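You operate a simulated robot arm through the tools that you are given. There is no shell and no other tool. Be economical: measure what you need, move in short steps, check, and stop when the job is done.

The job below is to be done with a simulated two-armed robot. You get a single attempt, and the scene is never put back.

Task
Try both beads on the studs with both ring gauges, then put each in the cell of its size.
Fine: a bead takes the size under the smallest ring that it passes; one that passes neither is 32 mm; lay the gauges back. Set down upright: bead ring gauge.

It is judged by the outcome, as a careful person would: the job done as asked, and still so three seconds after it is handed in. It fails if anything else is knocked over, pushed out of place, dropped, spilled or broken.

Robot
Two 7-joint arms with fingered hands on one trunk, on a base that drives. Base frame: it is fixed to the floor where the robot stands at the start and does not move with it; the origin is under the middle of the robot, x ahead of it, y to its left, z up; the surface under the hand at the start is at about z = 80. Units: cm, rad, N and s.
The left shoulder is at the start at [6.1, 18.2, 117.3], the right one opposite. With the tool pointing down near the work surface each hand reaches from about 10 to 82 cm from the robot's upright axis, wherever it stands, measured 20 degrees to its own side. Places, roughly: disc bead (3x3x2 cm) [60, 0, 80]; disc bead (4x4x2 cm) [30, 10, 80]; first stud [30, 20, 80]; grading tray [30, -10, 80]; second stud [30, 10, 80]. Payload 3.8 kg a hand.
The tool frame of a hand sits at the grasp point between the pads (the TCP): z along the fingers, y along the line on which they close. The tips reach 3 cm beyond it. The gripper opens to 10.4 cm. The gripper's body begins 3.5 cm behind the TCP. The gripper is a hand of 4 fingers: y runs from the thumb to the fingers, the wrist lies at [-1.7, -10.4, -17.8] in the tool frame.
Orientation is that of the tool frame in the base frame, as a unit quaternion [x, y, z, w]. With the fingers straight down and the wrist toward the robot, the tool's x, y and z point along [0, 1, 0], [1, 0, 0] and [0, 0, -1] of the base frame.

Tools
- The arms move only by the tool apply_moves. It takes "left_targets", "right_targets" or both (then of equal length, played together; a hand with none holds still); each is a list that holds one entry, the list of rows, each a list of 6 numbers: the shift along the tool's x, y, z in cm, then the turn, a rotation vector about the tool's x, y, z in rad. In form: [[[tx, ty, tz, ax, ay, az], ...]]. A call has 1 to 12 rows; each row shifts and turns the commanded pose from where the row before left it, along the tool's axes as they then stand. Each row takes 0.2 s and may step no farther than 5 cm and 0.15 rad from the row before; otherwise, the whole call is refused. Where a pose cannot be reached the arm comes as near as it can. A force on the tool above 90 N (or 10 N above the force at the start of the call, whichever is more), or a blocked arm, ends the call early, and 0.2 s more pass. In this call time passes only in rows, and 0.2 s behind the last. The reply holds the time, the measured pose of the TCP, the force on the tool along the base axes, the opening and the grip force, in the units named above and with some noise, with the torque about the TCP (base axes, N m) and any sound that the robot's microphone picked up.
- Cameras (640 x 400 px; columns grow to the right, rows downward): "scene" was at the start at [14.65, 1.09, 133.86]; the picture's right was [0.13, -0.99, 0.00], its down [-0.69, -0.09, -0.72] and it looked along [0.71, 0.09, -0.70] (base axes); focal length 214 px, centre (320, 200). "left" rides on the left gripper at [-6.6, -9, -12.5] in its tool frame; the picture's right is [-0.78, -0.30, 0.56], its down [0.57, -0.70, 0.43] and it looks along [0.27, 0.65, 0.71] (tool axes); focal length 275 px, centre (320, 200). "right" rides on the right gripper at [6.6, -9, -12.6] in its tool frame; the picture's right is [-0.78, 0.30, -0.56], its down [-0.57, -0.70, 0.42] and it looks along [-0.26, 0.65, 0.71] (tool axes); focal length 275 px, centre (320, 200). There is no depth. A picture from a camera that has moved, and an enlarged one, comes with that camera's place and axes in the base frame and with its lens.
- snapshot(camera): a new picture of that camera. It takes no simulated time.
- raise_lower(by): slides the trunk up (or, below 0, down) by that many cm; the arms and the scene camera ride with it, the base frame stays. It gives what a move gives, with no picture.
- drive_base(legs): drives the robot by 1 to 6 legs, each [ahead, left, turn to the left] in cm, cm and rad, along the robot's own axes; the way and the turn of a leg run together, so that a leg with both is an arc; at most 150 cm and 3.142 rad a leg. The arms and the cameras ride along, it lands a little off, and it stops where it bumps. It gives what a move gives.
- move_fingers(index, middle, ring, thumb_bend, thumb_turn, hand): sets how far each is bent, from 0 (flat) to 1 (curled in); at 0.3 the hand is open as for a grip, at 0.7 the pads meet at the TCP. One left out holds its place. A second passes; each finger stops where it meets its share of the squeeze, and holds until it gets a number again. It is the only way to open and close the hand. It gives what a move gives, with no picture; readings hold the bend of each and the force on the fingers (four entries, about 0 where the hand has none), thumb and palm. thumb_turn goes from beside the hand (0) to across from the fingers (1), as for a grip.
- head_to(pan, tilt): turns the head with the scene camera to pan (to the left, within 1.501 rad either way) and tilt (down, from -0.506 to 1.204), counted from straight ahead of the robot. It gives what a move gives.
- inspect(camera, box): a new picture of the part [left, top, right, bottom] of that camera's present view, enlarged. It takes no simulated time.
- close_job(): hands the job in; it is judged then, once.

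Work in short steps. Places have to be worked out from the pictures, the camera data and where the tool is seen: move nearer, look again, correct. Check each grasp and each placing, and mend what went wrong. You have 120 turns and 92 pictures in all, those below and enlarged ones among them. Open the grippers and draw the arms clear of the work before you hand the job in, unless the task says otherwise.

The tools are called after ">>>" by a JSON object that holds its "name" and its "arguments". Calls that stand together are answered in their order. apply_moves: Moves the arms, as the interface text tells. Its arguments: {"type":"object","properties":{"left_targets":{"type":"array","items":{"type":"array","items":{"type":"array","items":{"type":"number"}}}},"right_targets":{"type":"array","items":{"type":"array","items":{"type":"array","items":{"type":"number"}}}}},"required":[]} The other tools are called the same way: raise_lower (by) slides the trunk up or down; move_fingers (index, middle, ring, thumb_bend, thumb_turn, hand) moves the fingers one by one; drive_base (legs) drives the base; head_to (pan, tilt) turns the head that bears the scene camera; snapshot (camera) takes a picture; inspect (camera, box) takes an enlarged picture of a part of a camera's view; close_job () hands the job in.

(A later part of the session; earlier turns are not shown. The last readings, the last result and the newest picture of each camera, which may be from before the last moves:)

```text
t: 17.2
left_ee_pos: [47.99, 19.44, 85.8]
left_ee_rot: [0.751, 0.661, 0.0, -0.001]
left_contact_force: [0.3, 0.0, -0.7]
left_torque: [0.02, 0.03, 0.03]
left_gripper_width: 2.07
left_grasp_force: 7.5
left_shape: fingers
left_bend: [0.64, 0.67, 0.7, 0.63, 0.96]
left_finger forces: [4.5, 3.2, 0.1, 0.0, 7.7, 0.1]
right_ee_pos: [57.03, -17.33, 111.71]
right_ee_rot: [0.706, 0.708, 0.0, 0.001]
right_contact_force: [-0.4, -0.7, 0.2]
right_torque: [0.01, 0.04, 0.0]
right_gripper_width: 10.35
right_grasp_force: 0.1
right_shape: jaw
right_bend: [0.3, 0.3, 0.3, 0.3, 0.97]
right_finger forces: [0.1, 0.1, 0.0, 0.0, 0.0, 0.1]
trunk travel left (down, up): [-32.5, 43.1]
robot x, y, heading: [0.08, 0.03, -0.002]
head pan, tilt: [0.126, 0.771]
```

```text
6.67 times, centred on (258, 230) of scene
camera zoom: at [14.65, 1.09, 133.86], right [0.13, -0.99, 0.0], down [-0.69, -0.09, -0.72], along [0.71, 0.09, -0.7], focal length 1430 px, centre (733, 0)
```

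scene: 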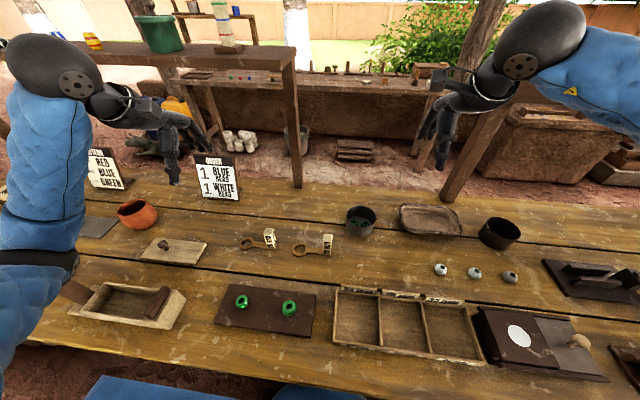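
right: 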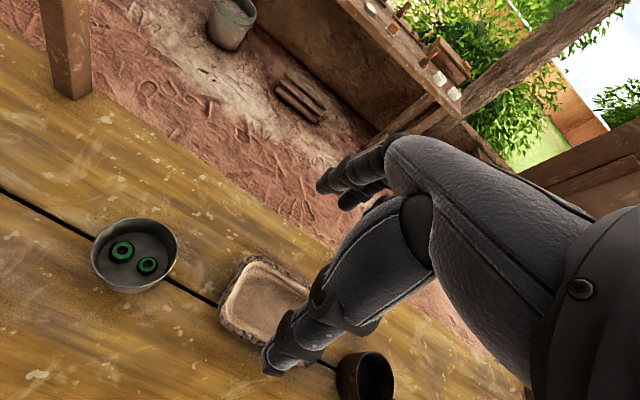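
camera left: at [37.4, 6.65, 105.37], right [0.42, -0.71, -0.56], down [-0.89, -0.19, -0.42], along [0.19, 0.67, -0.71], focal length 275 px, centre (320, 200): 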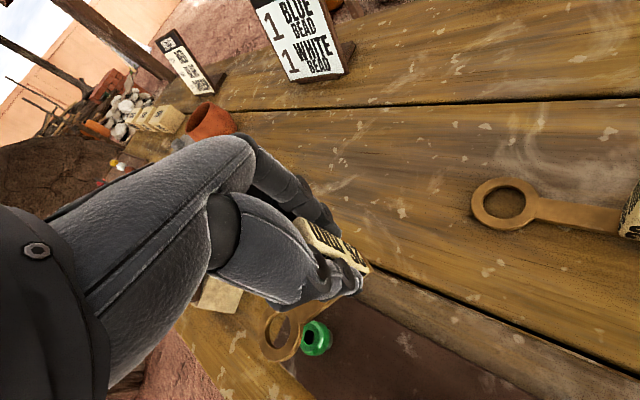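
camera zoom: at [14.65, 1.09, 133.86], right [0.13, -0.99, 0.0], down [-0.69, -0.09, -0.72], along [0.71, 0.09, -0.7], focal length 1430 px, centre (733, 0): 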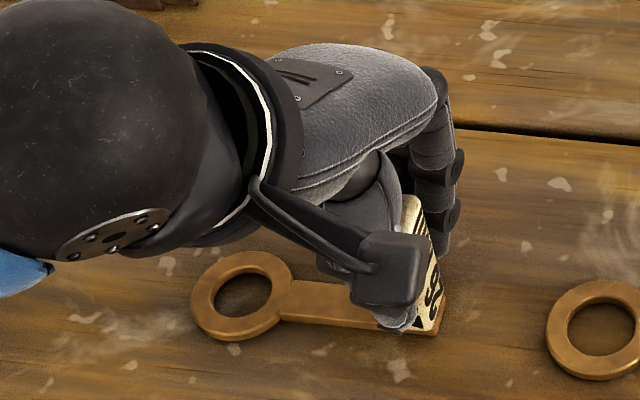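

The plate is about at the table. I creep 0.2 cm further and watch the force.

>>> {"name": "apply_moves", "arguments": {"left_targets": [[[0, 0, 0.1, 0, 0, 0], [0, 0, 0.1, 0, 0, 0]]]}}

```text
t: 17.8
left_ee_pos: [48.05, 19.46, 85.71]
left_ee_rot: [0.751, 0.66, 0.0, 0.0]
left_contact_force: [0.7, -0.5, 2.5]
left_torque: [-0.03, 0.0, 0.01]
left_gripper_width: 2.07
left_grasp_force: 8.4
left_shape: fingers
left_bend: [0.64, 0.67, 0.7, 0.63, 0.96]
left_finger forces: [4.7, 3.5, 0.0, 0.0, 8.0, 0.0]
right_ee_pos: [56.94, -17.42, 111.7]
right_ee_rot: [0.707, 0.707, 0.0, 0.0]
right_contact_force: [-0.5, 0.3, 0.1]
right_torque: [0.0, 0.01, 0.03]
right_gripper_width: 10.36
right_grasp_force: 0.1
right_shape: jaw
right_bend: [0.3, 0.3, 0.3, 0.3, 0.97]
right_finger forces: [0.0, 0.0, 0.0, 0.0, 0.0, 0.1]
trunk travel left (down, up): [-32.5, 43.1]
robot x, y, heading: [0.41, -0.17, -0.0]
head pan, tilt: [0.126, 0.771]
```

The upward force of 2.5 N shows the gauge is on the table. I open the hand.

>>> {"name": "move_fingers", "arguments": {"hand": "left", "index": 0.3, "middle": 0.3, "ring": 0.3, "thumb_bend": 0.3}}

>>> {"name": "apply_moves", "arguments": {"left_targets": [[[0, 0, -2, 0, 0, 0], [0, 0, -4, 0, 0, 0], [0, 0, -4, 0, 0, 0], [0, 0, 0, 0, 0, -0.13]]]}}

>>> {"name": "inspect", "arguments": {"camera": "scene", "box": [190, 170, 350, 270]}}

```text
t: 18.8
left_ee_pos: [47.95, 19.56, 85.37]
left_ee_rot: [0.752, 0.66, 0.0, -0.001]
left_contact_force: [0.0, -0.4, -0.4]
left_torque: [0.0, 0.01, 0.0]
left_gripper_width: 10.44
left_grasp_force: 0.0
left_shape: fingers
left_bend: [0.3, 0.3, 0.3, 0.3, 0.97]
left_finger forces: [0.0, 0.0, 0.1, 0.0, 0.0, 0.0]
right_ee_pos: [57.13, -17.44, 111.71]
right_ee_rot: [0.707, 0.707, -0.001, 0.0]
right_contact_force: [1.1, -0.1, -0.8]
right_torque: [0.01, 0.03, 0.02]
right_gripper_width: 10.36
right_grasp_force: 0.1
right_shape: jaw
right_bend: [0.3, 0.3, 0.3, 0.3, 0.97]
right_finger forces: [0.0, 0.0, 0.0, 0.0, 0.0, 0.1]
trunk travel left (down, up): [-32.5, 43.1]
robot x, y, heading: [0.28, 0.06, -0.001]
head pan, tilt: [0.126, 0.771]
```

```text
t: 19.8
left_ee_pos: [47.92, 19.52, 95.67]
left_ee_rot: [0.707, 0.708, -0.001, -0.001]
left_contact_force: [-0.2, 0.1, 0.4]
left_torque: [0.04, -0.02, 0.02]
left_gripper_width: 10.38
left_grasp_force: 0.1
left_shape: fingers
left_bend: [0.3, 0.3, 0.3, 0.3, 0.97]
left_finger forces: [0.1, 0.0, 0.1, 0.0, 0.0, 0.1]
right_ee_pos: [57.1, -17.53, 111.64]
right_ee_rot: [0.707, 0.707, 0.0, -0.001]
right_contact_force: [0.4, 0.1, -0.7]
right_torque: [0.01, -0.02, 0.01]
right_gripper_width: 10.35
right_grasp_force: 0.0
right_shape: jaw
right_bend: [0.3, 0.3, 0.3, 0.3, 0.97]
right_finger forces: [0.0, 0.0, 0.1, 0.1, 0.0, 0.0]
trunk travel left (down, up): [-32.5, 43.1]
robot x, y, heading: [-0.05, 0.23, -0.002]
head pan, tilt: [0.126, 0.771]
```

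```text
4.00 times, centred on (270, 220) of scene
camera zoom: at [14.67, 1.07, 133.85], right [0.13, -0.99, 0.0], down [-0.69, -0.09, -0.72], along [0.71, 0.09, -0.7], focal length 858 px, centre (520, 120)
```

zoom: 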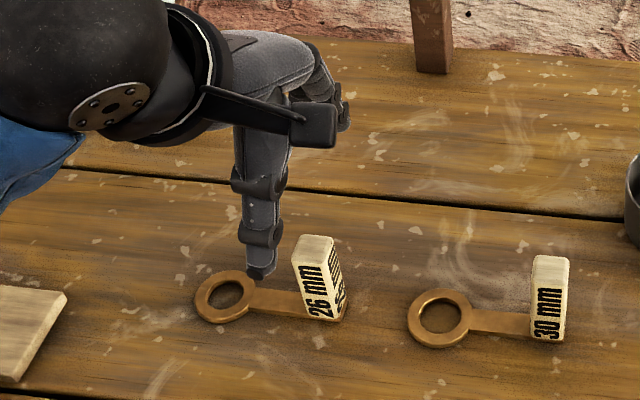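

The 26 gauge is back upright in its place. I move over the 30 block at (48.3, 3.25), straddle and grip it.

>>> {"name": "apply_moves", "arguments": {"left_targets": [[[-4.06, 0.1, 0, 0, 0, 0], [-4.06, 0.1, 0, 0, 0, 0], [-4.06, 0.1, 0, 0, 0, 0], [-4.06, 0.1, 0, 0, 0, 0]]]}}

>>> {"name": "inspect", "arguments": {"camera": "left", "box": [260, 180, 580, 380]}}

```text
t: 20.8
left_ee_pos: [48.39, 3.08, 95.69]
left_ee_rot: [0.707, 0.708, 0.001, -0.001]
left_contact_force: [0.1, 0.2, 0.5]
left_torque: [0.0, 0.01, 0.0]
left_gripper_width: 10.44
left_grasp_force: 0.0
left_shape: fingers
left_bend: [0.3, 0.3, 0.3, 0.3, 0.97]
left_finger forces: [0.0, 0.1, 0.1, 0.1, 0.0, 0.1]
right_ee_pos: [56.96, -17.54, 111.67]
right_ee_rot: [0.707, 0.707, 0.001, 0.0]
right_contact_force: [-0.1, 0.3, -0.3]
right_torque: [0.0, 0.0, -0.01]
right_gripper_width: 10.37
right_grasp_force: 0.0
right_shape: jaw
right_bend: [0.3, 0.3, 0.3, 0.3, 0.97]
right_finger forces: [0.1, 0.0, 0.0, 0.1, 0.0, 0.0]
trunk travel left (down, up): [-32.5, 43.1]
robot x, y, heading: [0.23, 0.18, -0.002]
head pan, tilt: [0.126, 0.771]
```

```text
2.00 times, centred on (420, 280) of left
camera zoom: at [39.56, -3.4, 108.22], right [-0.3, -0.78, -0.56], down [-0.7, 0.57, -0.42], along [0.65, 0.27, -0.71], focal length 551 px, centre (120, 40)
```

zoom: 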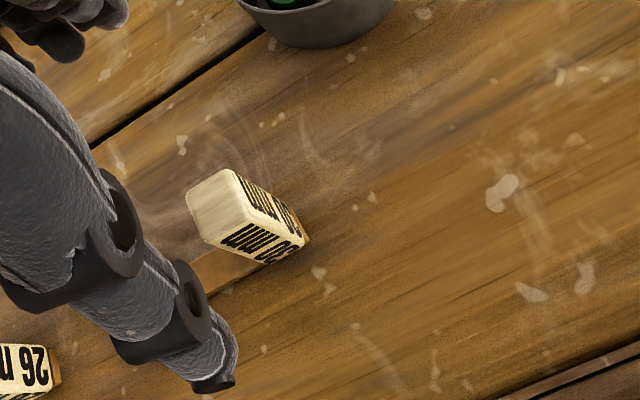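

The block's top lies at about (48.3, 3.4). I nudge 0.2 cm, lower 10 cm and close.

>>> {"name": "apply_moves", "arguments": {"left_targets": [[[0.2, 0, 4.0, 0, 0, 0], [0, 0, 4.0, 0, 0, 0], [0, 0, 2.0, 0, 0, 0]]]}}

>>> {"name": "move_fingers", "arguments": {"hand": "left", "index": 0.7, "middle": 0.7, "ring": 0.7, "thumb_bend": 0.7}}

>>> {"name": "inspect", "arguments": {"camera": "scene", "box": [264, 190, 360, 250]}}

```text
t: 21.6
left_ee_pos: [48.47, 3.46, 85.65]
left_ee_rot: [0.707, 0.707, 0.0, 0.0]
left_contact_force: [0.6, -0.6, -0.2]
left_torque: [-0.01, 0.01, 0.01]
left_gripper_width: 10.4
left_grasp_force: 0.0
left_shape: fingers
left_bend: [0.3, 0.3, 0.3, 0.3, 0.97]
left_finger forces: [0.1, 0.1, 0.0, 0.0, 0.0, 0.0]
right_ee_pos: [56.94, -17.38, 111.59]
right_ee_rot: [0.707, 0.707, -0.001, -0.001]
right_contact_force: [0.3, 0.0, -0.4]
right_torque: [-0.02, 0.02, 0.02]
right_gripper_width: 10.4
right_grasp_force: 0.0
right_shape: jaw
right_bend: [0.3, 0.3, 0.3, 0.3, 0.97]
right_finger forces: [0.0, 0.0, 0.1, 0.0, 0.1, 0.0]
trunk travel left (down, up): [-32.5, 43.1]
robot x, y, heading: [-0.07, -0.45, 0.002]
head pan, tilt: [0.126, 0.771]
```

```text
t: 22.6
left_ee_pos: [48.46, 3.49, 85.64]
left_ee_rot: [0.707, 0.707, -0.001, -0.001]
left_contact_force: [-1.0, 0.3, 0.8]
left_torque: [-0.01, 0.02, 0.05]
left_gripper_width: 2.1
left_grasp_force: 8.2
left_shape: fingers
left_bend: [0.64, 0.66, 0.7, 0.62, 0.96]
left_finger forces: [4.6, 3.6, 0.1, 0.1, 8.1, 0.0]
right_ee_pos: [56.98, -17.45, 111.68]
right_ee_rot: [0.707, 0.707, 0.0, 0.0]
right_contact_force: [-0.4, -0.1, -0.6]
right_torque: [-0.02, 0.0, 0.02]
right_gripper_width: 10.36
right_grasp_force: 0.0
right_shape: jaw
right_bend: [0.3, 0.3, 0.3, 0.3, 0.97]
right_finger forces: [0.0, 0.1, 0.0, 0.0, 0.1, 0.1]
trunk travel left (down, up): [-32.5, 43.1]
robot x, y, heading: [0.12, -0.03, -0.003]
head pan, tilt: [0.126, 0.771]
```

```text
6.67 times, centred on (312, 220) of scene
camera zoom: at [14.66, 1.08, 133.86], right [0.13, -0.99, 0.0], down [-0.69, -0.09, -0.72], along [0.71, 0.09, -0.7], focal length 1430 px, centre (373, 67)
```

zoom: 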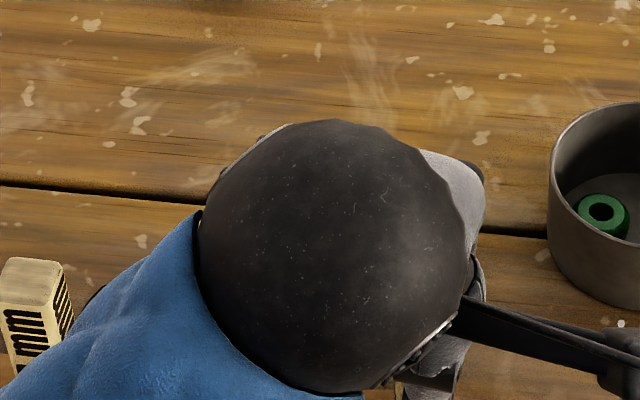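

The 30 gauge is gripped the same way at 8.2 N. I lift it 9 cm, yaw 0.9 rad and carry the ring toward the right bead.

>>> {"name": "apply_moves", "arguments": {"left_targets": [[[0, 0, -2, 0, 0, 0], [0, 0, -3, 0, 0, 0], [0, 0, -4, 0, 0, 0], [0, 0, 0, 0, 0, -0.15], [0, 0, 0, 0, 0, -0.15], [0, 0, 0, 0, 0, -0.15], [0, 0, 0, 0, 0, -0.15], [0, 0, 0, 0, 0, -0.15], [0, 0, 0, 0, 0, -0.15], [3.38, -1.58, 0, 0, 0, 0], [3.38, -1.58, 0, 0, 0, 0], [3.38, -1.58, 0, 0, 0, 0]]]}}

>>> {"name": "apply_moves", "arguments": {"left_targets": [[[0, 0, 1.5, 0, 0, 0], [0, 0, 1.5, 0, 0, 0]]]}}

>>> {"name": "inspect", "arguments": {"camera": "scene", "box": [252, 275, 316, 315]}}

>>> {"name": "inspect", "arguments": {"camera": "left", "box": [250, 300, 346, 360]}}

```text
t: 24.2
left_ee_pos: [50.31, 10.24, 92.54]
left_ee_rot: [0.437, 0.897, 0.069, -0.024]
left_contact_force: [-1.3, 0.6, -1.1]
left_torque: [0.01, -0.01, 0.01]
left_gripper_width: 2.1
left_grasp_force: 8.2
left_shape: fingers
left_bend: [0.64, 0.67, 0.7, 0.62, 0.96]
left_finger forces: [4.7, 3.3, 0.0, 0.0, 8.0, 0.0]
left hand out of reach, approached as far as the arm can: row 7, 8
right_ee_pos: [57.08, -17.43, 111.55]
right_ee_rot: [0.707, 0.707, 0.0, -0.001]
right_contact_force: [-0.8, -0.4, 0.2]
right_torque: [-0.02, -0.01, 0.01]
right_gripper_width: 10.37
right_grasp_force: 0.0
right_shape: jaw
right_bend: [0.3, 0.3, 0.3, 0.3, 0.97]
right_finger forces: [0.0, 0.0, 0.0, 0.0, 0.1, 0.0]
trunk travel left (down, up): [-32.5, 43.1]
robot x, y, heading: [-0.34, -0.0, 0.004]
head pan, tilt: [0.126, 0.771]
stopped in row 8 (left hand): the arm was blocked; the commanded pose is now the measured one
```

```text
t: 25.0
left_ee_pos: [52.24, 12.64, 91.67]
left_ee_rot: [0.422, 0.901, 0.095, -0.007]
left_contact_force: [-0.5, -1.5, 1.0]
left_torque: [0.05, 0.03, 0.03]
left_gripper_width: 2.16
left_grasp_force: 9.1
left_shape: fingers
left_bend: [0.64, 0.67, 0.7, 0.62, 0.95]
left_finger forces: [4.3, 4.0, 0.0, 0.0, 8.8, 0.0]
right_ee_pos: [56.94, -17.37, 111.64]
right_ee_rot: [0.707, 0.707, 0.001, 0.0]
right_contact_force: [0.9, -0.3, 0.4]
right_torque: [-0.01, -0.01, -0.02]
right_gripper_width: 10.38
right_grasp_force: 0.2
right_shape: jaw
right_bend: [0.3, 0.3, 0.3, 0.3, 0.97]
right_finger forces: [0.1, 0.1, 0.0, 0.0, 0.0, 0.0]
trunk travel left (down, up): [-32.5, 43.1]
robot x, y, heading: [0.26, 0.08, 0.003]
head pan, tilt: [0.126, 0.771]
stopped in row 2 (left hand): the arm was blocked; the commanded pose is now the measured one
```

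```text
10.00 times, centred on (284, 295) of scene
camera zoom: at [14.66, 1.1, 133.86], right [0.13, -0.99, 0.0], down [-0.69, -0.09, -0.72], along [0.71, 0.09, -0.7], focal length 2145 px, centre (680, -750)
```

zoom: 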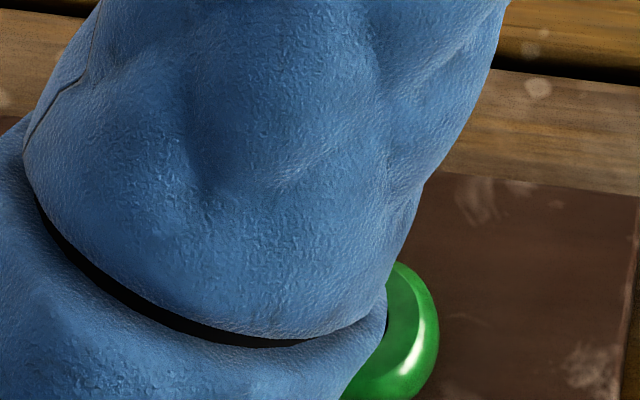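

```text
6.67 times, centred on (298, 330) of left
camera zoom: at [48.87, -0.25, 101.9], right [0.31, -0.68, -0.67], down [-0.87, 0.07, -0.48], along [0.37, 0.73, -0.57], focal length 1835 px, centre (467, -667)
```

zoom: 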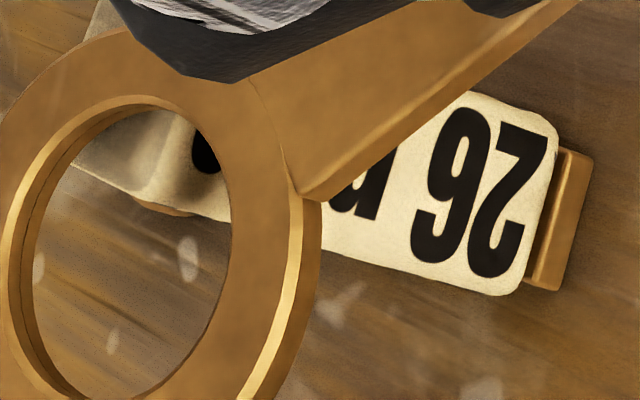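

The turn at that spot ran out of reach and the arm swung aside. I take a full look before moving anything.

>>> {"name": "snapshot", "arguments": {"camera": "scene"}}

>>> {"name": "snapshot", "arguments": {"camera": "left"}}

```text
51 pictures are left
camera scene: at [14.66, 1.1, 133.86], right [0.13, -0.99, 0.0], down [-0.69, -0.09, -0.72], along [0.71, 0.09, -0.7], focal length 214 px, centre (320, 200)
```

scene: 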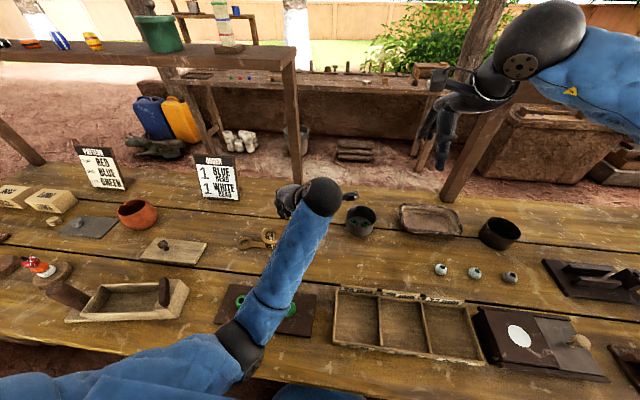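

```text
50 pictures are left
camera left: at [48.87, -0.25, 101.9], right [0.31, -0.68, -0.67], down [-0.87, 0.07, -0.48], along [0.37, 0.73, -0.57], focal length 275 px, centre (320, 200)
```

left: 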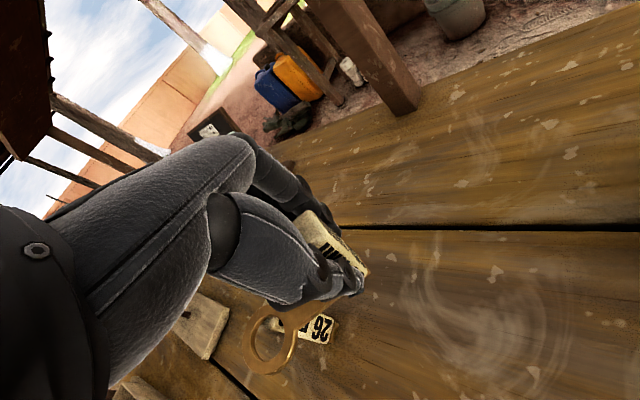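

Nothing has been touched, but the elbow has swung low and the tool is tilted. I first raise the gauge straight up in base terms, away from the 26 block.

>>> {"name": "apply_moves", "arguments": {"left_targets": [[[0.19, 0.33, -1.96, 0, 0, 0], [0.19, 0.33, -1.96, 0, 0, 0], [0.19, 0.33, -1.96, 0, 0, 0]]]}}

>>> {"name": "snapshot", "arguments": {"camera": "scene"}}

```text
t: 26.0
left_ee_pos: [52.46, 15.66, 97.08]
left_ee_rot: [0.406, 0.905, 0.126, -0.024]
left_contact_force: [1.1, -0.4, -0.3]
left_torque: [-0.01, 0.03, -0.01]
left_gripper_width: 2.12
left_grasp_force: 8.5
left_shape: fingers
left_bend: [0.64, 0.67, 0.7, 0.62, 0.96]
left_finger forces: [4.6, 3.3, 0.0, 0.0, 8.1, 0.0]
right_ee_pos: [57.08, -17.49, 111.58]
right_ee_rot: [0.707, 0.707, 0.0, 0.0]
right_contact_force: [0.0, -0.7, -0.8]
right_torque: [0.03, 0.04, 0.01]
right_gripper_width: 10.38
right_grasp_force: 0.1
right_shape: jaw
right_bend: [0.3, 0.3, 0.3, 0.3, 0.97]
right_finger forces: [0.0, 0.0, 0.0, 0.0, 0.0, 0.1]
trunk travel left (down, up): [-32.5, 43.1]
robot x, y, heading: [-0.2, -0.26, -0.0]
head pan, tilt: [0.126, 0.771]
stopped in row 3 (left hand): the arm was blocked; the commanded pose is now the measured one
```

```text
49 pictures are left
camera scene: at [14.67, 1.11, 133.85], right [0.13, -0.99, 0.0], down [-0.69, -0.09, -0.72], along [0.71, 0.09, -0.7], focal length 214 px, centre (320, 200)
```

scene: 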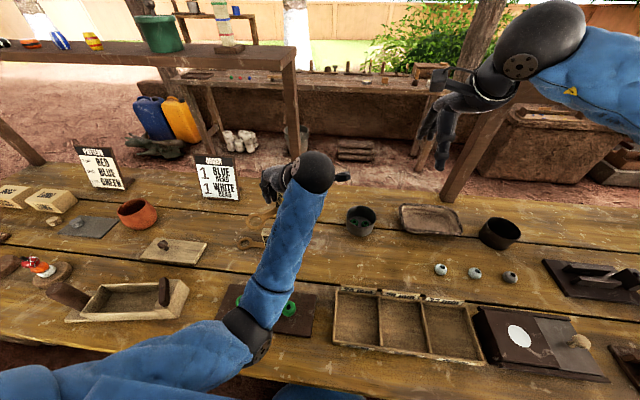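

The arm has drifted near a joint limit. I level the tool and undo part of the yaw, retracing toward the pose that worked.

>>> {"name": "apply_moves", "arguments": {"left_targets": [[[0, 0, 0, 0.07, -0.05, 0.11], [0, 0, 0, 0.07, -0.05, 0.11], [0, 0, 0, 0.07, -0.05, 0.11], [0, 0, 0, 0, 0, 0.14]]]}}

```text
t: 27.0
left_ee_pos: [52.64, 17.49, 96.47]
left_ee_rot: [0.601, 0.799, 0.01, -0.032]
left_contact_force: [0.5, -0.7, -1.1]
left_torque: [-0.02, 0.0, -0.01]
left_gripper_width: 2.11
left_grasp_force: 8.1
left_shape: fingers
left_bend: [0.64, 0.67, 0.7, 0.62, 0.96]
left_finger forces: [4.7, 3.4, 0.0, 0.1, 8.1, 0.0]
right_ee_pos: [57.09, -17.36, 111.66]
right_ee_rot: [0.707, 0.707, -0.001, 0.0]
right_contact_force: [-0.8, -0.4, 0.1]
right_torque: [-0.01, 0.0, 0.0]
right_gripper_width: 10.35
right_grasp_force: 0.1
right_shape: jaw
right_bend: [0.3, 0.3, 0.3, 0.3, 0.97]
right_finger forces: [0.0, 0.1, 0.0, 0.0, 0.0, 0.0]
trunk travel left (down, up): [-32.5, 43.1]
robot x, y, heading: [-0.13, 0.18, -0.0]
head pan, tilt: [0.126, 0.771]
```

The arm has recovered to a sound pose. I finish levelling, go to (48, 19.3), where the yaw worked before, and turn there.

>>> {"name": "apply_moves", "arguments": {"left_targets": [[[0, 0, 0, -0.023, -0.063, 0], [1.5, -1.95, 0, 0, 0, 0], [1.5, -1.95, 0, 0, 0, 0]]]}}

>>> {"name": "apply_moves", "arguments": {"left_targets": [[[0, 0, 0, 0, 0, -0.124], [0, 0, 0, 0, 0, -0.124], [0, 0, 0, 0, 0, -0.124], [0, 0, 0, 0, 0, -0.124], [0, 0, 0, 0, 0, -0.124]]]}}

>>> {"name": "snapshot", "arguments": {"camera": "scene"}}

```text
t: 28.0
left_ee_pos: [50.07, 20.12, 100.66]
left_ee_rot: [0.593, 0.804, 0.036, 0.036]
left_contact_force: [1.0, 1.2, -0.8]
left_torque: [-0.01, -0.02, 0.0]
left_gripper_width: 2.12
left_grasp_force: 8.2
left_shape: fingers
left_bend: [0.64, 0.67, 0.7, 0.62, 0.96]
left_finger forces: [4.7, 3.4, 0.1, 0.0, 8.3, 0.0]
right_ee_pos: [57.13, -17.43, 111.67]
right_ee_rot: [0.707, 0.707, -0.001, -0.001]
right_contact_force: [0.0, 0.9, -1.0]
right_torque: [0.01, -0.01, -0.01]
right_gripper_width: 10.35
right_grasp_force: 0.1
right_shape: jaw
right_bend: [0.3, 0.3, 0.3, 0.3, 0.97]
right_finger forces: [0.0, 0.0, 0.0, 0.1, 0.0, 0.0]
trunk travel left (down, up): [-32.5, 43.1]
robot x, y, heading: [0.08, 0.1, 0.001]
head pan, tilt: [0.126, 0.771]
stopped in row 3 (left hand): the arm was blocked; the commanded pose is now the measured one
```

```text
t: 29.4
left_ee_pos: [50.11, 23.88, 100.34]
left_ee_rot: [0.297, 0.952, 0.067, 0.03]
left_contact_force: [0.2, 0.5, -0.8]
left_torque: [-0.01, -0.04, -0.01]
left_gripper_width: 2.12
left_grasp_force: 8.3
left_shape: fingers
left_bend: [0.64, 0.67, 0.7, 0.62, 0.96]
left_finger forces: [4.8, 3.4, 0.1, 0.0, 8.1, 0.0]
right_ee_pos: [57.12, -17.41, 111.75]
right_ee_rot: [0.707, 0.707, 0.0, 0.0]
right_contact_force: [0.2, 0.0, 0.7]
right_torque: [-0.01, 0.0, 0.01]
right_gripper_width: 10.38
right_grasp_force: 0.0
right_shape: jaw
right_bend: [0.3, 0.3, 0.3, 0.3, 0.97]
right_finger forces: [0.0, 0.0, 0.0, 0.0, 0.0, 0.0]
trunk travel left (down, up): [-32.5, 43.1]
robot x, y, heading: [0.2, -0.14, -0.001]
head pan, tilt: [0.126, 0.771]
stopped in row 5 (left hand): the arm was blocked; the commanded pose is now the measured one
```

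```text
48 pictures are left
camera scene: at [14.66, 1.11, 133.86], right [0.13, -0.99, 0.0], down [-0.69, -0.09, -0.72], along [0.71, 0.09, -0.7], focal length 214 px, centre (320, 200)
```

scene: 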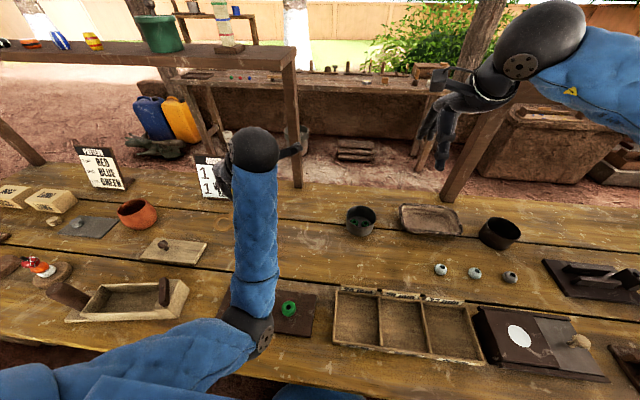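

The elbow is still inward and low, unlike the first time. I turn the yaw back while levelling, to swing the hand out to the left toward its starting pose and reset the elbow.

>>> {"name": "apply_moves", "arguments": {"left_targets": [[[0, 0, 0, 0.02, 0, 0.14], [0, 0, 0, 0.02, 0, 0.14], [0, 0, 0, 0.02, 0, 0.14], [0, 0, 0, 0.02, 0, 0.14], [0, 0, 0, 0.02, 0, 0.14], [0, 0, 0, 0.02, 0, 0.14]]]}}

>>> {"name": "apply_moves", "arguments": {"left_targets": [[[2.5, 0, -2, 0, 0, 0.06], [2.5, 0, -2, 0, 0, 0.06], [2.5, 0, -2, 0, 0, 0]]]}}

>>> {"name": "snapshot", "arguments": {"camera": "scene"}}

```text
t: 30.8
left_ee_pos: [50.06, 23.66, 100.2]
left_ee_rot: [0.663, 0.748, 0.016, -0.017]
left_contact_force: [0.1, 0.2, -0.7]
left_torque: [-0.04, 0.0, 0.03]
left_gripper_width: 2.14
left_grasp_force: 7.7
left_shape: fingers
left_bend: [0.64, 0.67, 0.7, 0.62, 0.96]
left_finger forces: [4.7, 3.4, 0.1, 0.0, 8.2, 0.1]
right_ee_pos: [57.09, -17.47, 111.63]
right_ee_rot: [0.707, 0.707, 0.0, 0.0]
right_contact_force: [0.2, -0.9, 0.3]
right_torque: [0.03, 0.02, 0.04]
right_gripper_width: 10.38
right_grasp_force: 0.0
right_shape: jaw
right_bend: [0.3, 0.3, 0.3, 0.3, 0.97]
right_finger forces: [0.0, 0.1, 0.0, 0.1, 0.0, 0.0]
trunk travel left (down, up): [-32.5, 43.1]
robot x, y, heading: [-0.07, -0.42, -0.006]
head pan, tilt: [0.126, 0.771]
```

```text
t: 31.6
left_ee_pos: [51.96, 31.51, 104.57]
left_ee_rot: [0.707, 0.707, 0.017, -0.018]
left_contact_force: [0.5, 0.9, -1.0]
left_torque: [-0.01, -0.02, -0.02]
left_gripper_width: 2.13
left_grasp_force: 8.1
left_shape: fingers
left_bend: [0.64, 0.67, 0.7, 0.62, 0.96]
left_finger forces: [4.7, 3.3, 0.0, 0.1, 8.0, 0.0]
left hand out of reach, approached as far as the arm can: row 1, 2, 3
right_ee_pos: [57.01, -17.37, 111.69]
right_ee_rot: [0.707, 0.707, -0.001, 0.001]
right_contact_force: [0.1, -0.4, -0.1]
right_torque: [0.01, 0.0, 0.02]
right_gripper_width: 10.36
right_grasp_force: 0.1
right_shape: jaw
right_bend: [0.3, 0.3, 0.3, 0.3, 0.97]
right_finger forces: [0.0, 0.1, 0.0, 0.0, 0.1, 0.1]
trunk travel left (down, up): [-32.5, 43.1]
robot x, y, heading: [0.13, -0.33, -0.006]
head pan, tilt: [0.126, 0.771]
```

```text
47 pictures are left
camera scene: at [14.65, 1.09, 133.86], right [0.13, -0.99, 0.0], down [-0.69, -0.09, -0.72], along [0.71, 0.09, -0.7], focal length 214 px, centre (320, 200)
```

scene: 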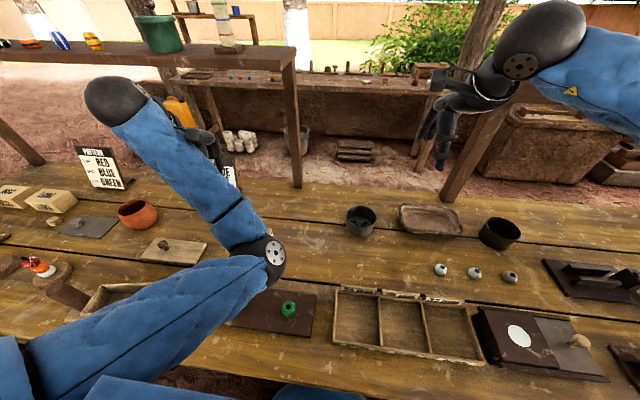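

The elbow is inside, under the hand. I stretch the arm forward and up while turning the hand clockwise, so that the elbow can swing outward again.

>>> {"name": "apply_moves", "arguments": {"left_targets": [[[-0.5, 4, -1, 0, 0, 0.12], [-0.5, 4, -1, 0, 0, 0.12], [-0.5, 4, -1, 0, 0, 0.12], [-0.5, 4, 0, 0, 0, 0.12], [-0.5, 4, 0, 0, 0, 0.12]]]}}

>>> {"name": "snapshot", "arguments": {"camera": "scene"}}

```text
t: 32.6
left_ee_pos: [65.56, 27.31, 107.42]
left_ee_rot: [0.847, 0.532, 0.008, -0.023]
left_contact_force: [-47.7, -4.7, -3.0]
left_torque: [0.5, -7.07, 1.88]
left_gripper_width: 2.08
left_grasp_force: 7.6
left_shape: fingers
left_bend: [0.64, 0.67, 0.7, 0.63, 0.96]
left_finger forces: [4.8, 3.2, 0.0, 0.0, 7.9, 0.0]
right_ee_pos: [56.9, -17.36, 111.57]
right_ee_rot: [0.707, 0.707, -0.001, 0.001]
right_contact_force: [1.7, 0.4, -1.9]
right_torque: [-0.02, 0.07, 0.03]
right_gripper_width: 10.39
right_grasp_force: 0.1
right_shape: jaw
right_bend: [0.3, 0.3, 0.3, 0.3, 0.97]
right_finger forces: [0.0, 0.1, 0.0, 0.1, 0.1, 0.0]
trunk travel left (down, up): [-32.5, 43.1]
robot x, y, heading: [-0.22, 0.03, 0.004]
head pan, tilt: [0.126, 0.771]
stopped in row 4 (left hand): the force on the tool passed its limit at 150 N (the readings are from after the stop); the commanded pose is now the measured one
```

```text
46 pictures are left
camera scene: at [14.36, 1.1, 133.89], right [0.13, -0.99, 0.0], down [-0.69, -0.09, -0.72], along [0.71, 0.09, -0.7], focal length 214 px, centre (320, 200)
```

scene: 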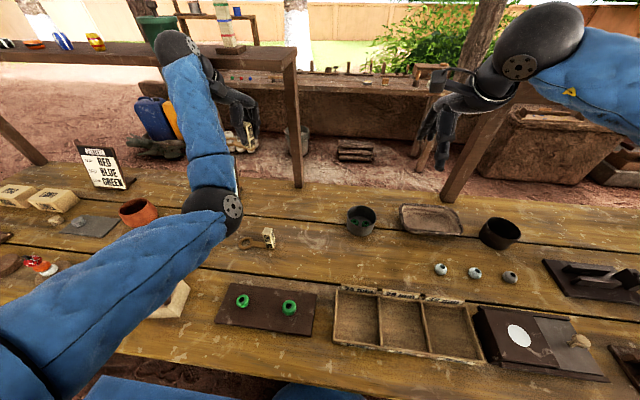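

The hand bumped the overhead shelf post, so I back off at once, drawing the hand back and down while keeping the clockwise turn.

>>> {"name": "apply_moves", "arguments": {"left_targets": [[[-0.85, -3.2, 0.5, 0, 0, 0], [-0.85, -3.2, 0.5, 0, 0, 0.12], [-0.85, -3.2, 0.5, 0, 0, 0.12], [0, 0, 0, 0, 0, 0.12]]]}}

>>> {"name": "snapshot", "arguments": {"camera": "scene"}}

```text
t: 33.6
left_ee_pos: [57.95, 30.7, 105.51]
left_ee_rot: [0.929, 0.37, 0.001, -0.024]
left_contact_force: [0.8, -0.1, -0.6]
left_torque: [-0.03, 0.01, 0.01]
left_gripper_width: 2.1
left_grasp_force: 8.0
left_shape: fingers
left_bend: [0.64, 0.67, 0.7, 0.63, 0.96]
left_finger forces: [4.7, 3.1, 0.1, 0.0, 7.8, 0.1]
left hand out of reach, approached as far as the arm can: row 3
right_ee_pos: [57.2, -17.53, 111.56]
right_ee_rot: [0.707, 0.707, 0.0, -0.002]
right_contact_force: [0.6, 0.1, -0.5]
right_torque: [0.0, 0.04, 0.0]
right_gripper_width: 10.35
right_grasp_force: 0.0
right_shape: jaw
right_bend: [0.3, 0.3, 0.3, 0.3, 0.97]
right_finger forces: [0.0, 0.1, 0.1, 0.0, 0.1, 0.0]
trunk travel left (down, up): [-32.5, 43.1]
robot x, y, heading: [-0.14, -0.33, -0.004]
head pan, tilt: [0.126, 0.771]
```

```text
45 pictures are left
camera scene: at [14.65, 1.02, 133.86], right [0.13, -0.99, 0.0], down [-0.69, -0.09, -0.72], along [0.71, 0.09, -0.7], focal length 214 px, centre (320, 200)
```

scene: 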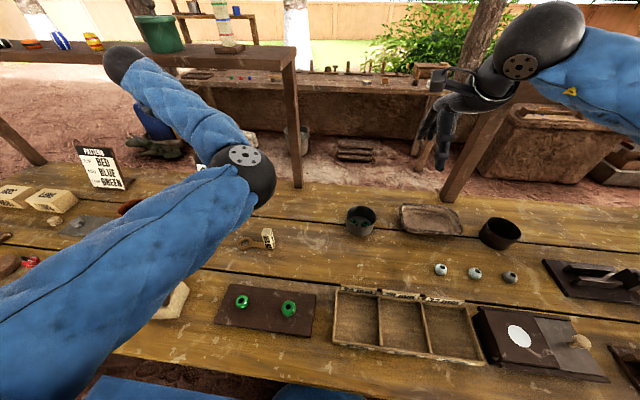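

The elbow is rising from the inside toward the top. I keep turning the hand clockwise while drawing it back to the left, to push the elbow over to the outside.

>>> {"name": "apply_moves", "arguments": {"left_targets": [[[-1.0, -3.0, 0, 0, 0, 0.13], [-1.4, -2.8, 0, 0, 0, 0.13], [-1.8, -2.6, 0, 0, 0, 0.13], [-2.2, -2.4, 0, 0, 0, 0.13]]]}}

>>> {"name": "snapshot", "arguments": {"camera": "scene"}}

```text
t: 34.6
left_ee_pos: [46.61, 36.62, 106.0]
left_ee_rot: [0.993, 0.119, -0.005, -0.023]
left_contact_force: [0.0, -0.4, -0.8]
left_torque: [-0.01, 0.0, 0.01]
left_gripper_width: 2.1
left_grasp_force: 7.8
left_shape: fingers
left_bend: [0.64, 0.67, 0.7, 0.63, 0.96]
left_finger forces: [4.7, 3.0, 0.0, 0.0, 7.8, 0.0]
right_ee_pos: [57.02, -17.13, 111.75]
right_ee_rot: [0.707, 0.707, 0.0, -0.001]
right_contact_force: [-0.4, -0.1, -0.2]
right_torque: [-0.03, -0.02, -0.01]
right_gripper_width: 10.38
right_grasp_force: 0.0
right_shape: jaw
right_bend: [0.3, 0.3, 0.3, 0.3, 0.97]
right_finger forces: [0.0, 0.0, 0.0, 0.1, 0.0, 0.0]
trunk travel left (down, up): [-32.5, 43.1]
robot x, y, heading: [0.35, -0.14, -0.004]
head pan, tilt: [0.126, 0.771]
```

```text
44 pictures are left
camera scene: at [14.63, 1.16, 133.86], right [0.13, -0.99, 0.0], down [-0.69, -0.09, -0.72], along [0.71, 0.09, -0.7], focal length 214 px, centre (320, 200)
```

scene: 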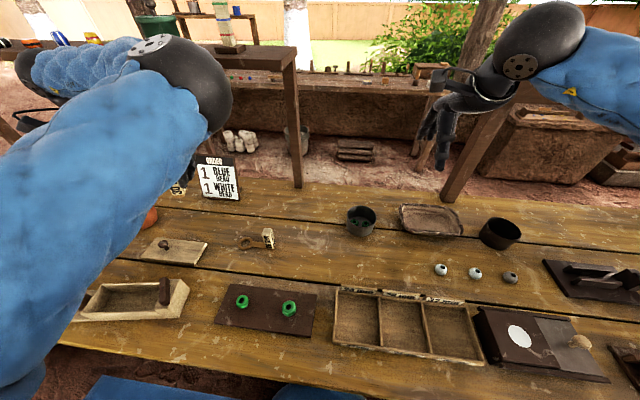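

The elbow is now high, going over the top. I turn a little further and lower the hand closer to the left side.

>>> {"name": "apply_moves", "arguments": {"left_targets": [[[-1, -1, 1, 0, 0, 0.14], [-1, -1, 1, 0, 0, 0.14], [-1, -1, 1, 0, 0, 0.14], [-1, -1, 1, 0, 0, 0.14]]]}}

>>> {"name": "snapshot", "arguments": {"camera": "scene"}}

```text
t: 35.6
left_ee_pos: [42.5, 40.81, 102.25]
left_ee_rot: [0.987, -0.16, -0.01, -0.022]
left_contact_force: [0.6, -0.6, -0.6]
left_torque: [0.0, -0.03, -0.02]
left_gripper_width: 2.09
left_grasp_force: 7.7
left_shape: fingers
left_bend: [0.64, 0.67, 0.7, 0.63, 0.96]
left_finger forces: [4.7, 3.0, 0.0, 0.0, 7.8, 0.0]
right_ee_pos: [57.08, -17.22, 111.57]
right_ee_rot: [0.707, 0.707, -0.002, 0.0]
right_contact_force: [-1.0, 0.0, -0.6]
right_torque: [-0.03, 0.01, -0.01]
right_gripper_width: 10.37
right_grasp_force: 0.1
right_shape: jaw
right_bend: [0.3, 0.3, 0.3, 0.3, 0.97]
right_finger forces: [0.0, 0.0, 0.0, 0.0, 0.1, 0.1]
trunk travel left (down, up): [-32.5, 43.1]
robot x, y, heading: [0.4, 0.05, 0.003]
head pan, tilt: [0.126, 0.771]
```

```text
43 pictures are left
camera scene: at [14.66, 1.18, 133.86], right [0.13, -0.99, 0.0], down [-0.69, -0.09, -0.72], along [0.71, 0.09, -0.7], focal length 214 px, centre (320, 200)
```

scene: 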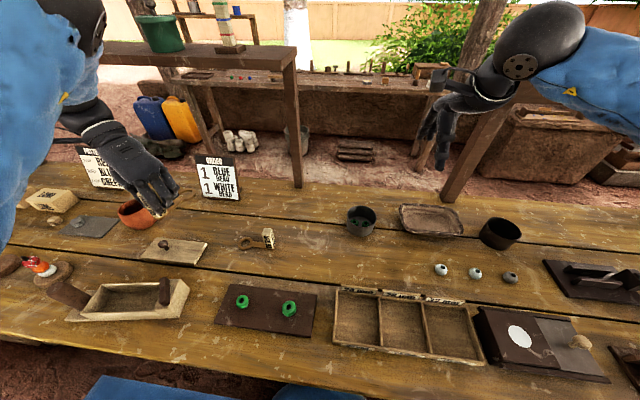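

The elbow is now high and on the outside. I unwind the yaw counterclockwise here and see whether the elbow stays out.

>>> {"name": "apply_moves", "arguments": {"left_targets": [[[0, 0, 0, 0, 0, -0.15], [0, 0, 0, 0, 0, -0.15], [0, 0, 0, 0, 0, -0.15], [0, 0, 0, 0, 0, -0.15], [0, 0, 0, 0, 0, -0.15], [0, 0, 0, 0, 0, -0.15], [0, 0, 0, 0, 0, -0.15], [0, 0, 0, 0, 0, -0.15]]]}}

>>> {"name": "snapshot", "arguments": {"camera": "scene"}}

```text
t: 37.4
left_ee_pos: [42.57, 40.62, 102.31]
left_ee_rot: [0.904, 0.428, 0.004, -0.024]
left_contact_force: [0.7, -0.4, -0.9]
left_torque: [0.01, 0.02, 0.0]
left_gripper_width: 2.09
left_grasp_force: 8.0
left_shape: fingers
left_bend: [0.64, 0.67, 0.7, 0.63, 0.96]
left_finger forces: [4.7, 3.1, 0.0, 0.0, 7.8, 0.0]
right_ee_pos: [57.11, -17.38, 111.63]
right_ee_rot: [0.707, 0.707, -0.001, -0.001]
right_contact_force: [0.0, 0.1, -0.7]
right_torque: [-0.01, 0.0, 0.02]
right_gripper_width: 10.39
right_grasp_force: 0.1
right_shape: jaw
right_bend: [0.3, 0.3, 0.3, 0.3, 0.97]
right_finger forces: [0.0, 0.0, 0.0, 0.1, 0.0, 0.0]
trunk travel left (down, up): [-32.5, 43.1]
robot x, y, heading: [0.29, -0.05, -0.001]
head pan, tilt: [0.126, 0.771]
```

```text
42 pictures are left
camera scene: at [14.66, 1.09, 133.86], right [0.13, -0.99, 0.0], down [-0.69, -0.09, -0.72], along [0.71, 0.09, -0.7], focal length 214 px, centre (320, 200)
```

scene: 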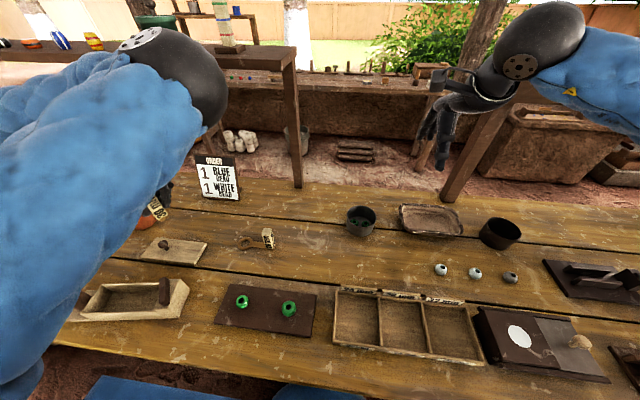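

The elbow flips with hard joint limits, so I push on toward the start pose (yaw 0, far left, free air), where only the proper elbow-out posture can reach. I unwind the rest of the yaw and raise the hand slightly.

>>> {"name": "apply_moves", "arguments": {"left_targets": [[[0, 0, -0.7, 0, 0, -0.14], [0, 0, -0.7, 0, 0, -0.14], [0, 0, -0.7, 0, 0, -0.14], [0, 0, -0.7, 0, 0, -0.14], [0, 0, -0.7, 0, 0, -0.14], [0, 0, -0.7, 0, 0, -0.14]]]}}

```text
t: 38.8
left_ee_pos: [42.49, 40.47, 106.54]
left_ee_rot: [0.651, 0.758, 0.013, -0.02]
left_contact_force: [0.4, -0.2, -0.1]
left_torque: [0.01, -0.03, -0.01]
left_gripper_width: 2.1
left_grasp_force: 7.3
left_shape: fingers
left_bend: [0.64, 0.67, 0.7, 0.63, 0.96]
left_finger forces: [4.7, 3.0, 0.0, 0.0, 7.8, 0.1]
right_ee_pos: [57.05, -17.3, 111.55]
right_ee_rot: [0.707, 0.707, -0.001, 0.0]
right_contact_force: [0.0, 0.0, 0.1]
right_torque: [0.01, 0.0, 0.0]
right_gripper_width: 10.39
right_grasp_force: 0.0
right_shape: jaw
right_bend: [0.3, 0.3, 0.3, 0.3, 0.97]
right_finger forces: [0.0, 0.0, 0.0, 0.0, 0.0, 0.0]
trunk travel left (down, up): [-32.5, 43.1]
robot x, y, heading: [0.48, -0.13, -0.002]
head pan, tilt: [0.126, 0.771]
```

It reached yaw ≈ +0.15 with no trouble. I look at the posture.

>>> {"name": "snapshot", "arguments": {"camera": "scene"}}

```text
41 pictures are left
camera scene: at [14.62, 1.09, 133.86], right [0.13, -0.99, 0.0], down [-0.69, -0.09, -0.72], along [0.71, 0.09, -0.7], focal length 214 px, centre (320, 200)
```

scene: 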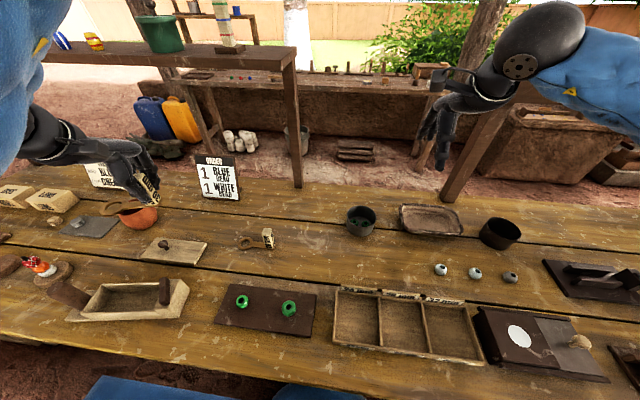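

The elbow is now out and high and the hand level. To keep the left arm in this comfortable region I drive the base 15 cm to the right and 4 cm back (arms are high, nothing in the way).

>>> {"name": "drive_base", "arguments": {"legs": [[-4, -15, 0]]}}

>>> {"name": "snapshot", "arguments": {"camera": "scene"}}

```text
t: 40.2
left_ee_pos: [38.55, 25.07, 106.61]
left_ee_rot: [0.651, 0.759, 0.013, -0.021]
left_contact_force: [-0.8, 0.7, 0.0]
left_torque: [0.04, -0.07, -0.05]
left_gripper_width: 2.09
left_grasp_force: 8.2
left_shape: fingers
left_bend: [0.64, 0.67, 0.7, 0.63, 0.96]
left_finger forces: [4.6, 3.0, 0.0, 0.0, 7.9, 0.0]
right_ee_pos: [53.19, -32.66, 111.54]
right_ee_rot: [0.707, 0.707, -0.001, -0.001]
right_contact_force: [-0.1, 0.2, 0.0]
right_torque: [0.02, -0.05, 0.01]
right_gripper_width: 10.38
right_grasp_force: 0.0
right_shape: jaw
right_bend: [0.3, 0.3, 0.3, 0.3, 0.97]
right_finger forces: [0.0, 0.0, 0.1, 0.1, 0.1, 0.0]
trunk travel left (down, up): [-32.5, 43.1]
robot x, y, heading: [-3.69, -14.86, 0.001]
head pan, tilt: [0.126, 0.771]
```

```text
40 pictures are left
camera scene: at [10.64, -14.24, 133.86], right [0.13, -0.99, 0.0], down [-0.69, -0.09, -0.72], along [0.71, 0.09, -0.7], focal length 214 px, centre (320, 200)
```

scene: 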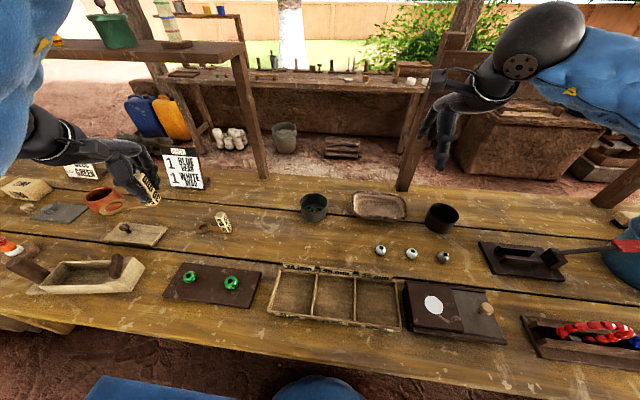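

I level the residual tilt, set a modest yaw of about 0.45 rad, and bring the ring toward the left bead from above.

>>> {"name": "apply_moves", "arguments": {"left_targets": [[[0, 0, 0, -0.008, -0.049, 0], [0, 0, 0, 0, 0, -0.15], [0, 0, 0, 0, 0, -0.15], [-2.63, -2.37, 0, 0, 0, 0], [-2.63, -2.37, 0, 0, 0, 0], [-2.63, -2.37, 0, 0, 0, 0], [0, 0, 4, 0, 0, 0], [0, 0, 4, 0, 0, 0], [0, 0, 4, 0, 0, 0]]]}}

>>> {"name": "inspect", "arguments": {"camera": "scene", "box": [128, 210, 288, 310]}}

>>> {"name": "inspect", "arguments": {"camera": "left", "box": [220, 270, 380, 370]}}

```text
t: 42.2
left_ee_pos: [35.87, 20.97, 94.48]
left_ee_rot: [0.531, 0.847, 0.0, 0.0]
left_contact_force: [0.9, 0.1, -1.1]
left_torque: [-0.01, 0.0, 0.04]
left_gripper_width: 2.12
left_grasp_force: 7.8
left_shape: fingers
left_bend: [0.64, 0.67, 0.7, 0.63, 0.96]
left_finger forces: [4.8, 3.0, 0.1, 0.0, 7.8, 0.1]
left hand out of reach, approached as far as the arm can: row 5, 6, 7
right_ee_pos: [53.24, -32.45, 111.54]
right_ee_rot: [0.707, 0.708, -0.001, 0.0]
right_contact_force: [0.7, -0.4, 0.0]
right_torque: [0.01, 0.03, 0.0]
right_gripper_width: 10.35
right_grasp_force: 0.0
right_shape: jaw
right_bend: [0.3, 0.3, 0.3, 0.3, 0.97]
right_finger forces: [0.1, 0.1, 0.0, 0.1, 0.0, 0.0]
trunk travel left (down, up): [-32.5, 43.1]
robot x, y, heading: [-3.99, -15.06, -0.0]
head pan, tilt: [0.126, 0.771]
```

```text
4.00 times, centred on (208, 260) of scene
camera zoom: at [10.83, -14.03, 133.83], right [0.13, -0.99, 0.0], down [-0.69, -0.09, -0.72], along [0.71, 0.09, -0.7], focal length 858 px, centre (768, -40)
```

zoom: 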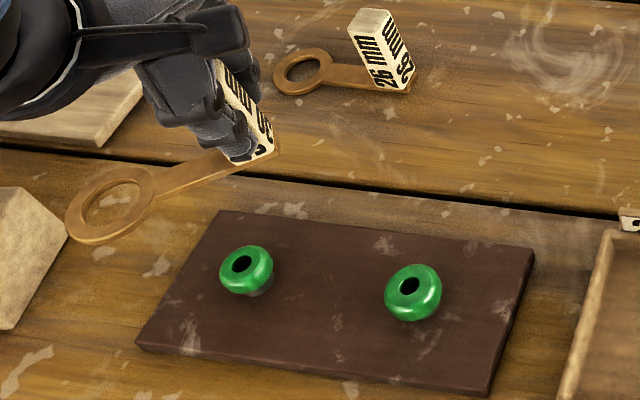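

```text
4.00 times, centred on (300, 320) of left
camera zoom: at [30.79, 11.14, 106.95], right [0.07, -0.83, -0.56], down [-0.88, 0.21, -0.43], along [0.47, 0.52, -0.71], focal length 1101 px, centre (400, -280)
```

zoom: 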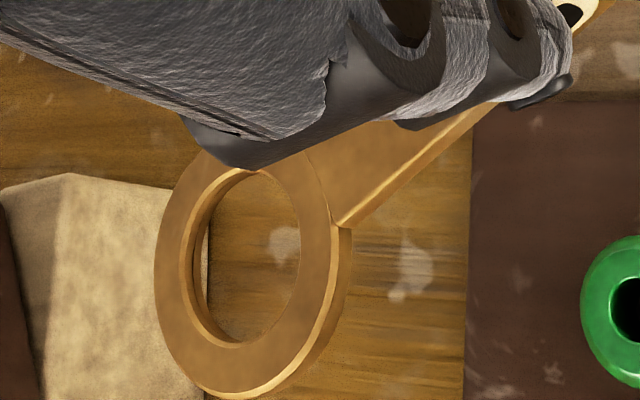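

The hand is level, with the ring at about (31.0, 26.1), since the arm ran short of reach to the right. I strafe the base 5.1 cm right to bring the ring over the left bead.

>>> {"name": "drive_base", "arguments": {"legs": [[0, -5.1, 0]]}}

>>> {"name": "apply_moves", "arguments": {"left_targets": [[[0, 0, 1.0, 0, 0, 0], [0, 0, 1.0, 0, 0, 0]]]}}

>>> {"name": "inspect", "arguments": {"camera": "scene", "box": [160, 240, 256, 300]}}

>>> {"name": "inspect", "arguments": {"camera": "left", "box": [250, 300, 346, 360]}}

```text
t: 43.2
left_ee_pos: [35.84, 15.62, 94.5]
left_ee_rot: [0.531, 0.847, 0.001, 0.001]
left_contact_force: [-0.1, -1.7, -0.3]
left_torque: [0.06, 0.01, -0.02]
left_gripper_width: 2.12
left_grasp_force: 7.4
left_shape: fingers
left_bend: [0.64, 0.67, 0.7, 0.63, 0.96]
left_finger forces: [4.8, 2.9, 0.0, 0.0, 7.9, 0.0]
right_ee_pos: [53.14, -37.89, 111.51]
right_ee_rot: [0.707, 0.707, 0.0, -0.001]
right_contact_force: [-0.8, -1.1, -0.6]
right_torque: [0.07, -0.04, 0.01]
right_gripper_width: 10.4
right_grasp_force: 0.1
right_shape: jaw
right_bend: [0.3, 0.3, 0.3, 0.3, 0.97]
right_finger forces: [0.0, 0.0, 0.0, 0.0, 0.0, 0.1]
trunk travel left (down, up): [-32.5, 43.1]
robot x, y, heading: [-4.19, -20.32, 0.0]
head pan, tilt: [0.126, 0.771]
```

```text
t: 43.8
left_ee_pos: [35.86, 15.8, 92.41]
left_ee_rot: [0.531, 0.847, -0.001, 0.002]
left_contact_force: [-1.4, 1.2, -0.5]
left_torque: [-0.03, 0.0, 0.02]
left_gripper_width: 2.13
left_grasp_force: 8.1
left_shape: fingers
left_bend: [0.64, 0.67, 0.7, 0.63, 0.96]
left_finger forces: [4.8, 3.0, 0.0, 0.0, 7.8, 0.0]
right_ee_pos: [53.19, -37.63, 111.55]
right_ee_rot: [0.707, 0.707, -0.002, 0.0]
right_contact_force: [0.2, 0.3, -0.3]
right_torque: [0.0, 0.03, -0.01]
right_gripper_width: 10.35
right_grasp_force: 0.1
right_shape: jaw
right_bend: [0.3, 0.3, 0.3, 0.3, 0.97]
right_finger forces: [0.0, 0.0, 0.0, 0.1, 0.0, 0.1]
trunk travel left (down, up): [-32.5, 43.1]
robot x, y, heading: [-3.75, -20.47, -0.001]
head pan, tilt: [0.126, 0.771]
```

```text
6.67 times, centred on (208, 270) of scene
camera zoom: at [10.71, -19.12, 133.85], right [0.13, -0.99, 0.0], down [-0.69, -0.09, -0.72], along [0.71, 0.09, -0.7], focal length 1430 px, centre (1067, -267)
```

zoom: 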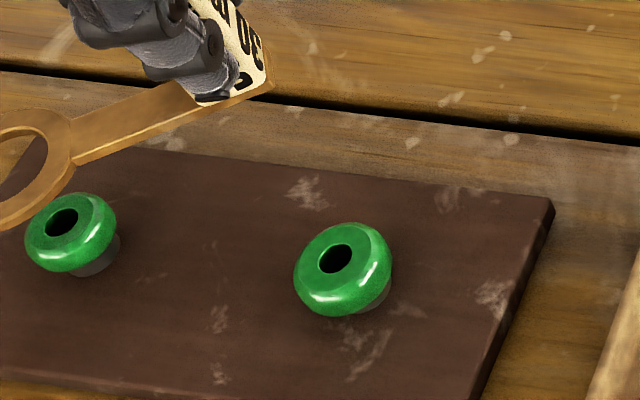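

```text
6.67 times, centred on (298, 330) of left
camera zoom: at [30.71, 6.01, 105.02], right [0.07, -0.83, -0.56], down [-0.88, 0.21, -0.43], along [0.47, 0.52, -0.71], focal length 1835 px, centre (467, -667)
```

zoom: 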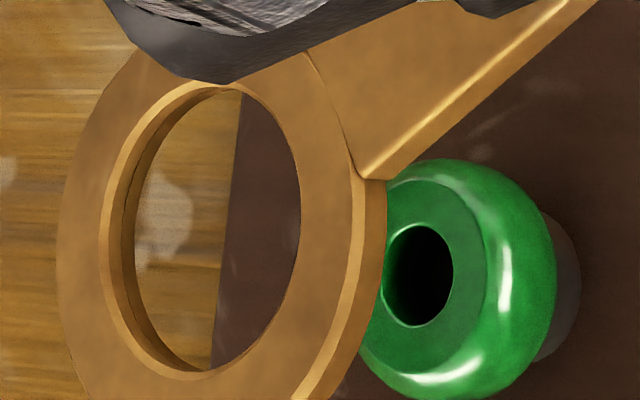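

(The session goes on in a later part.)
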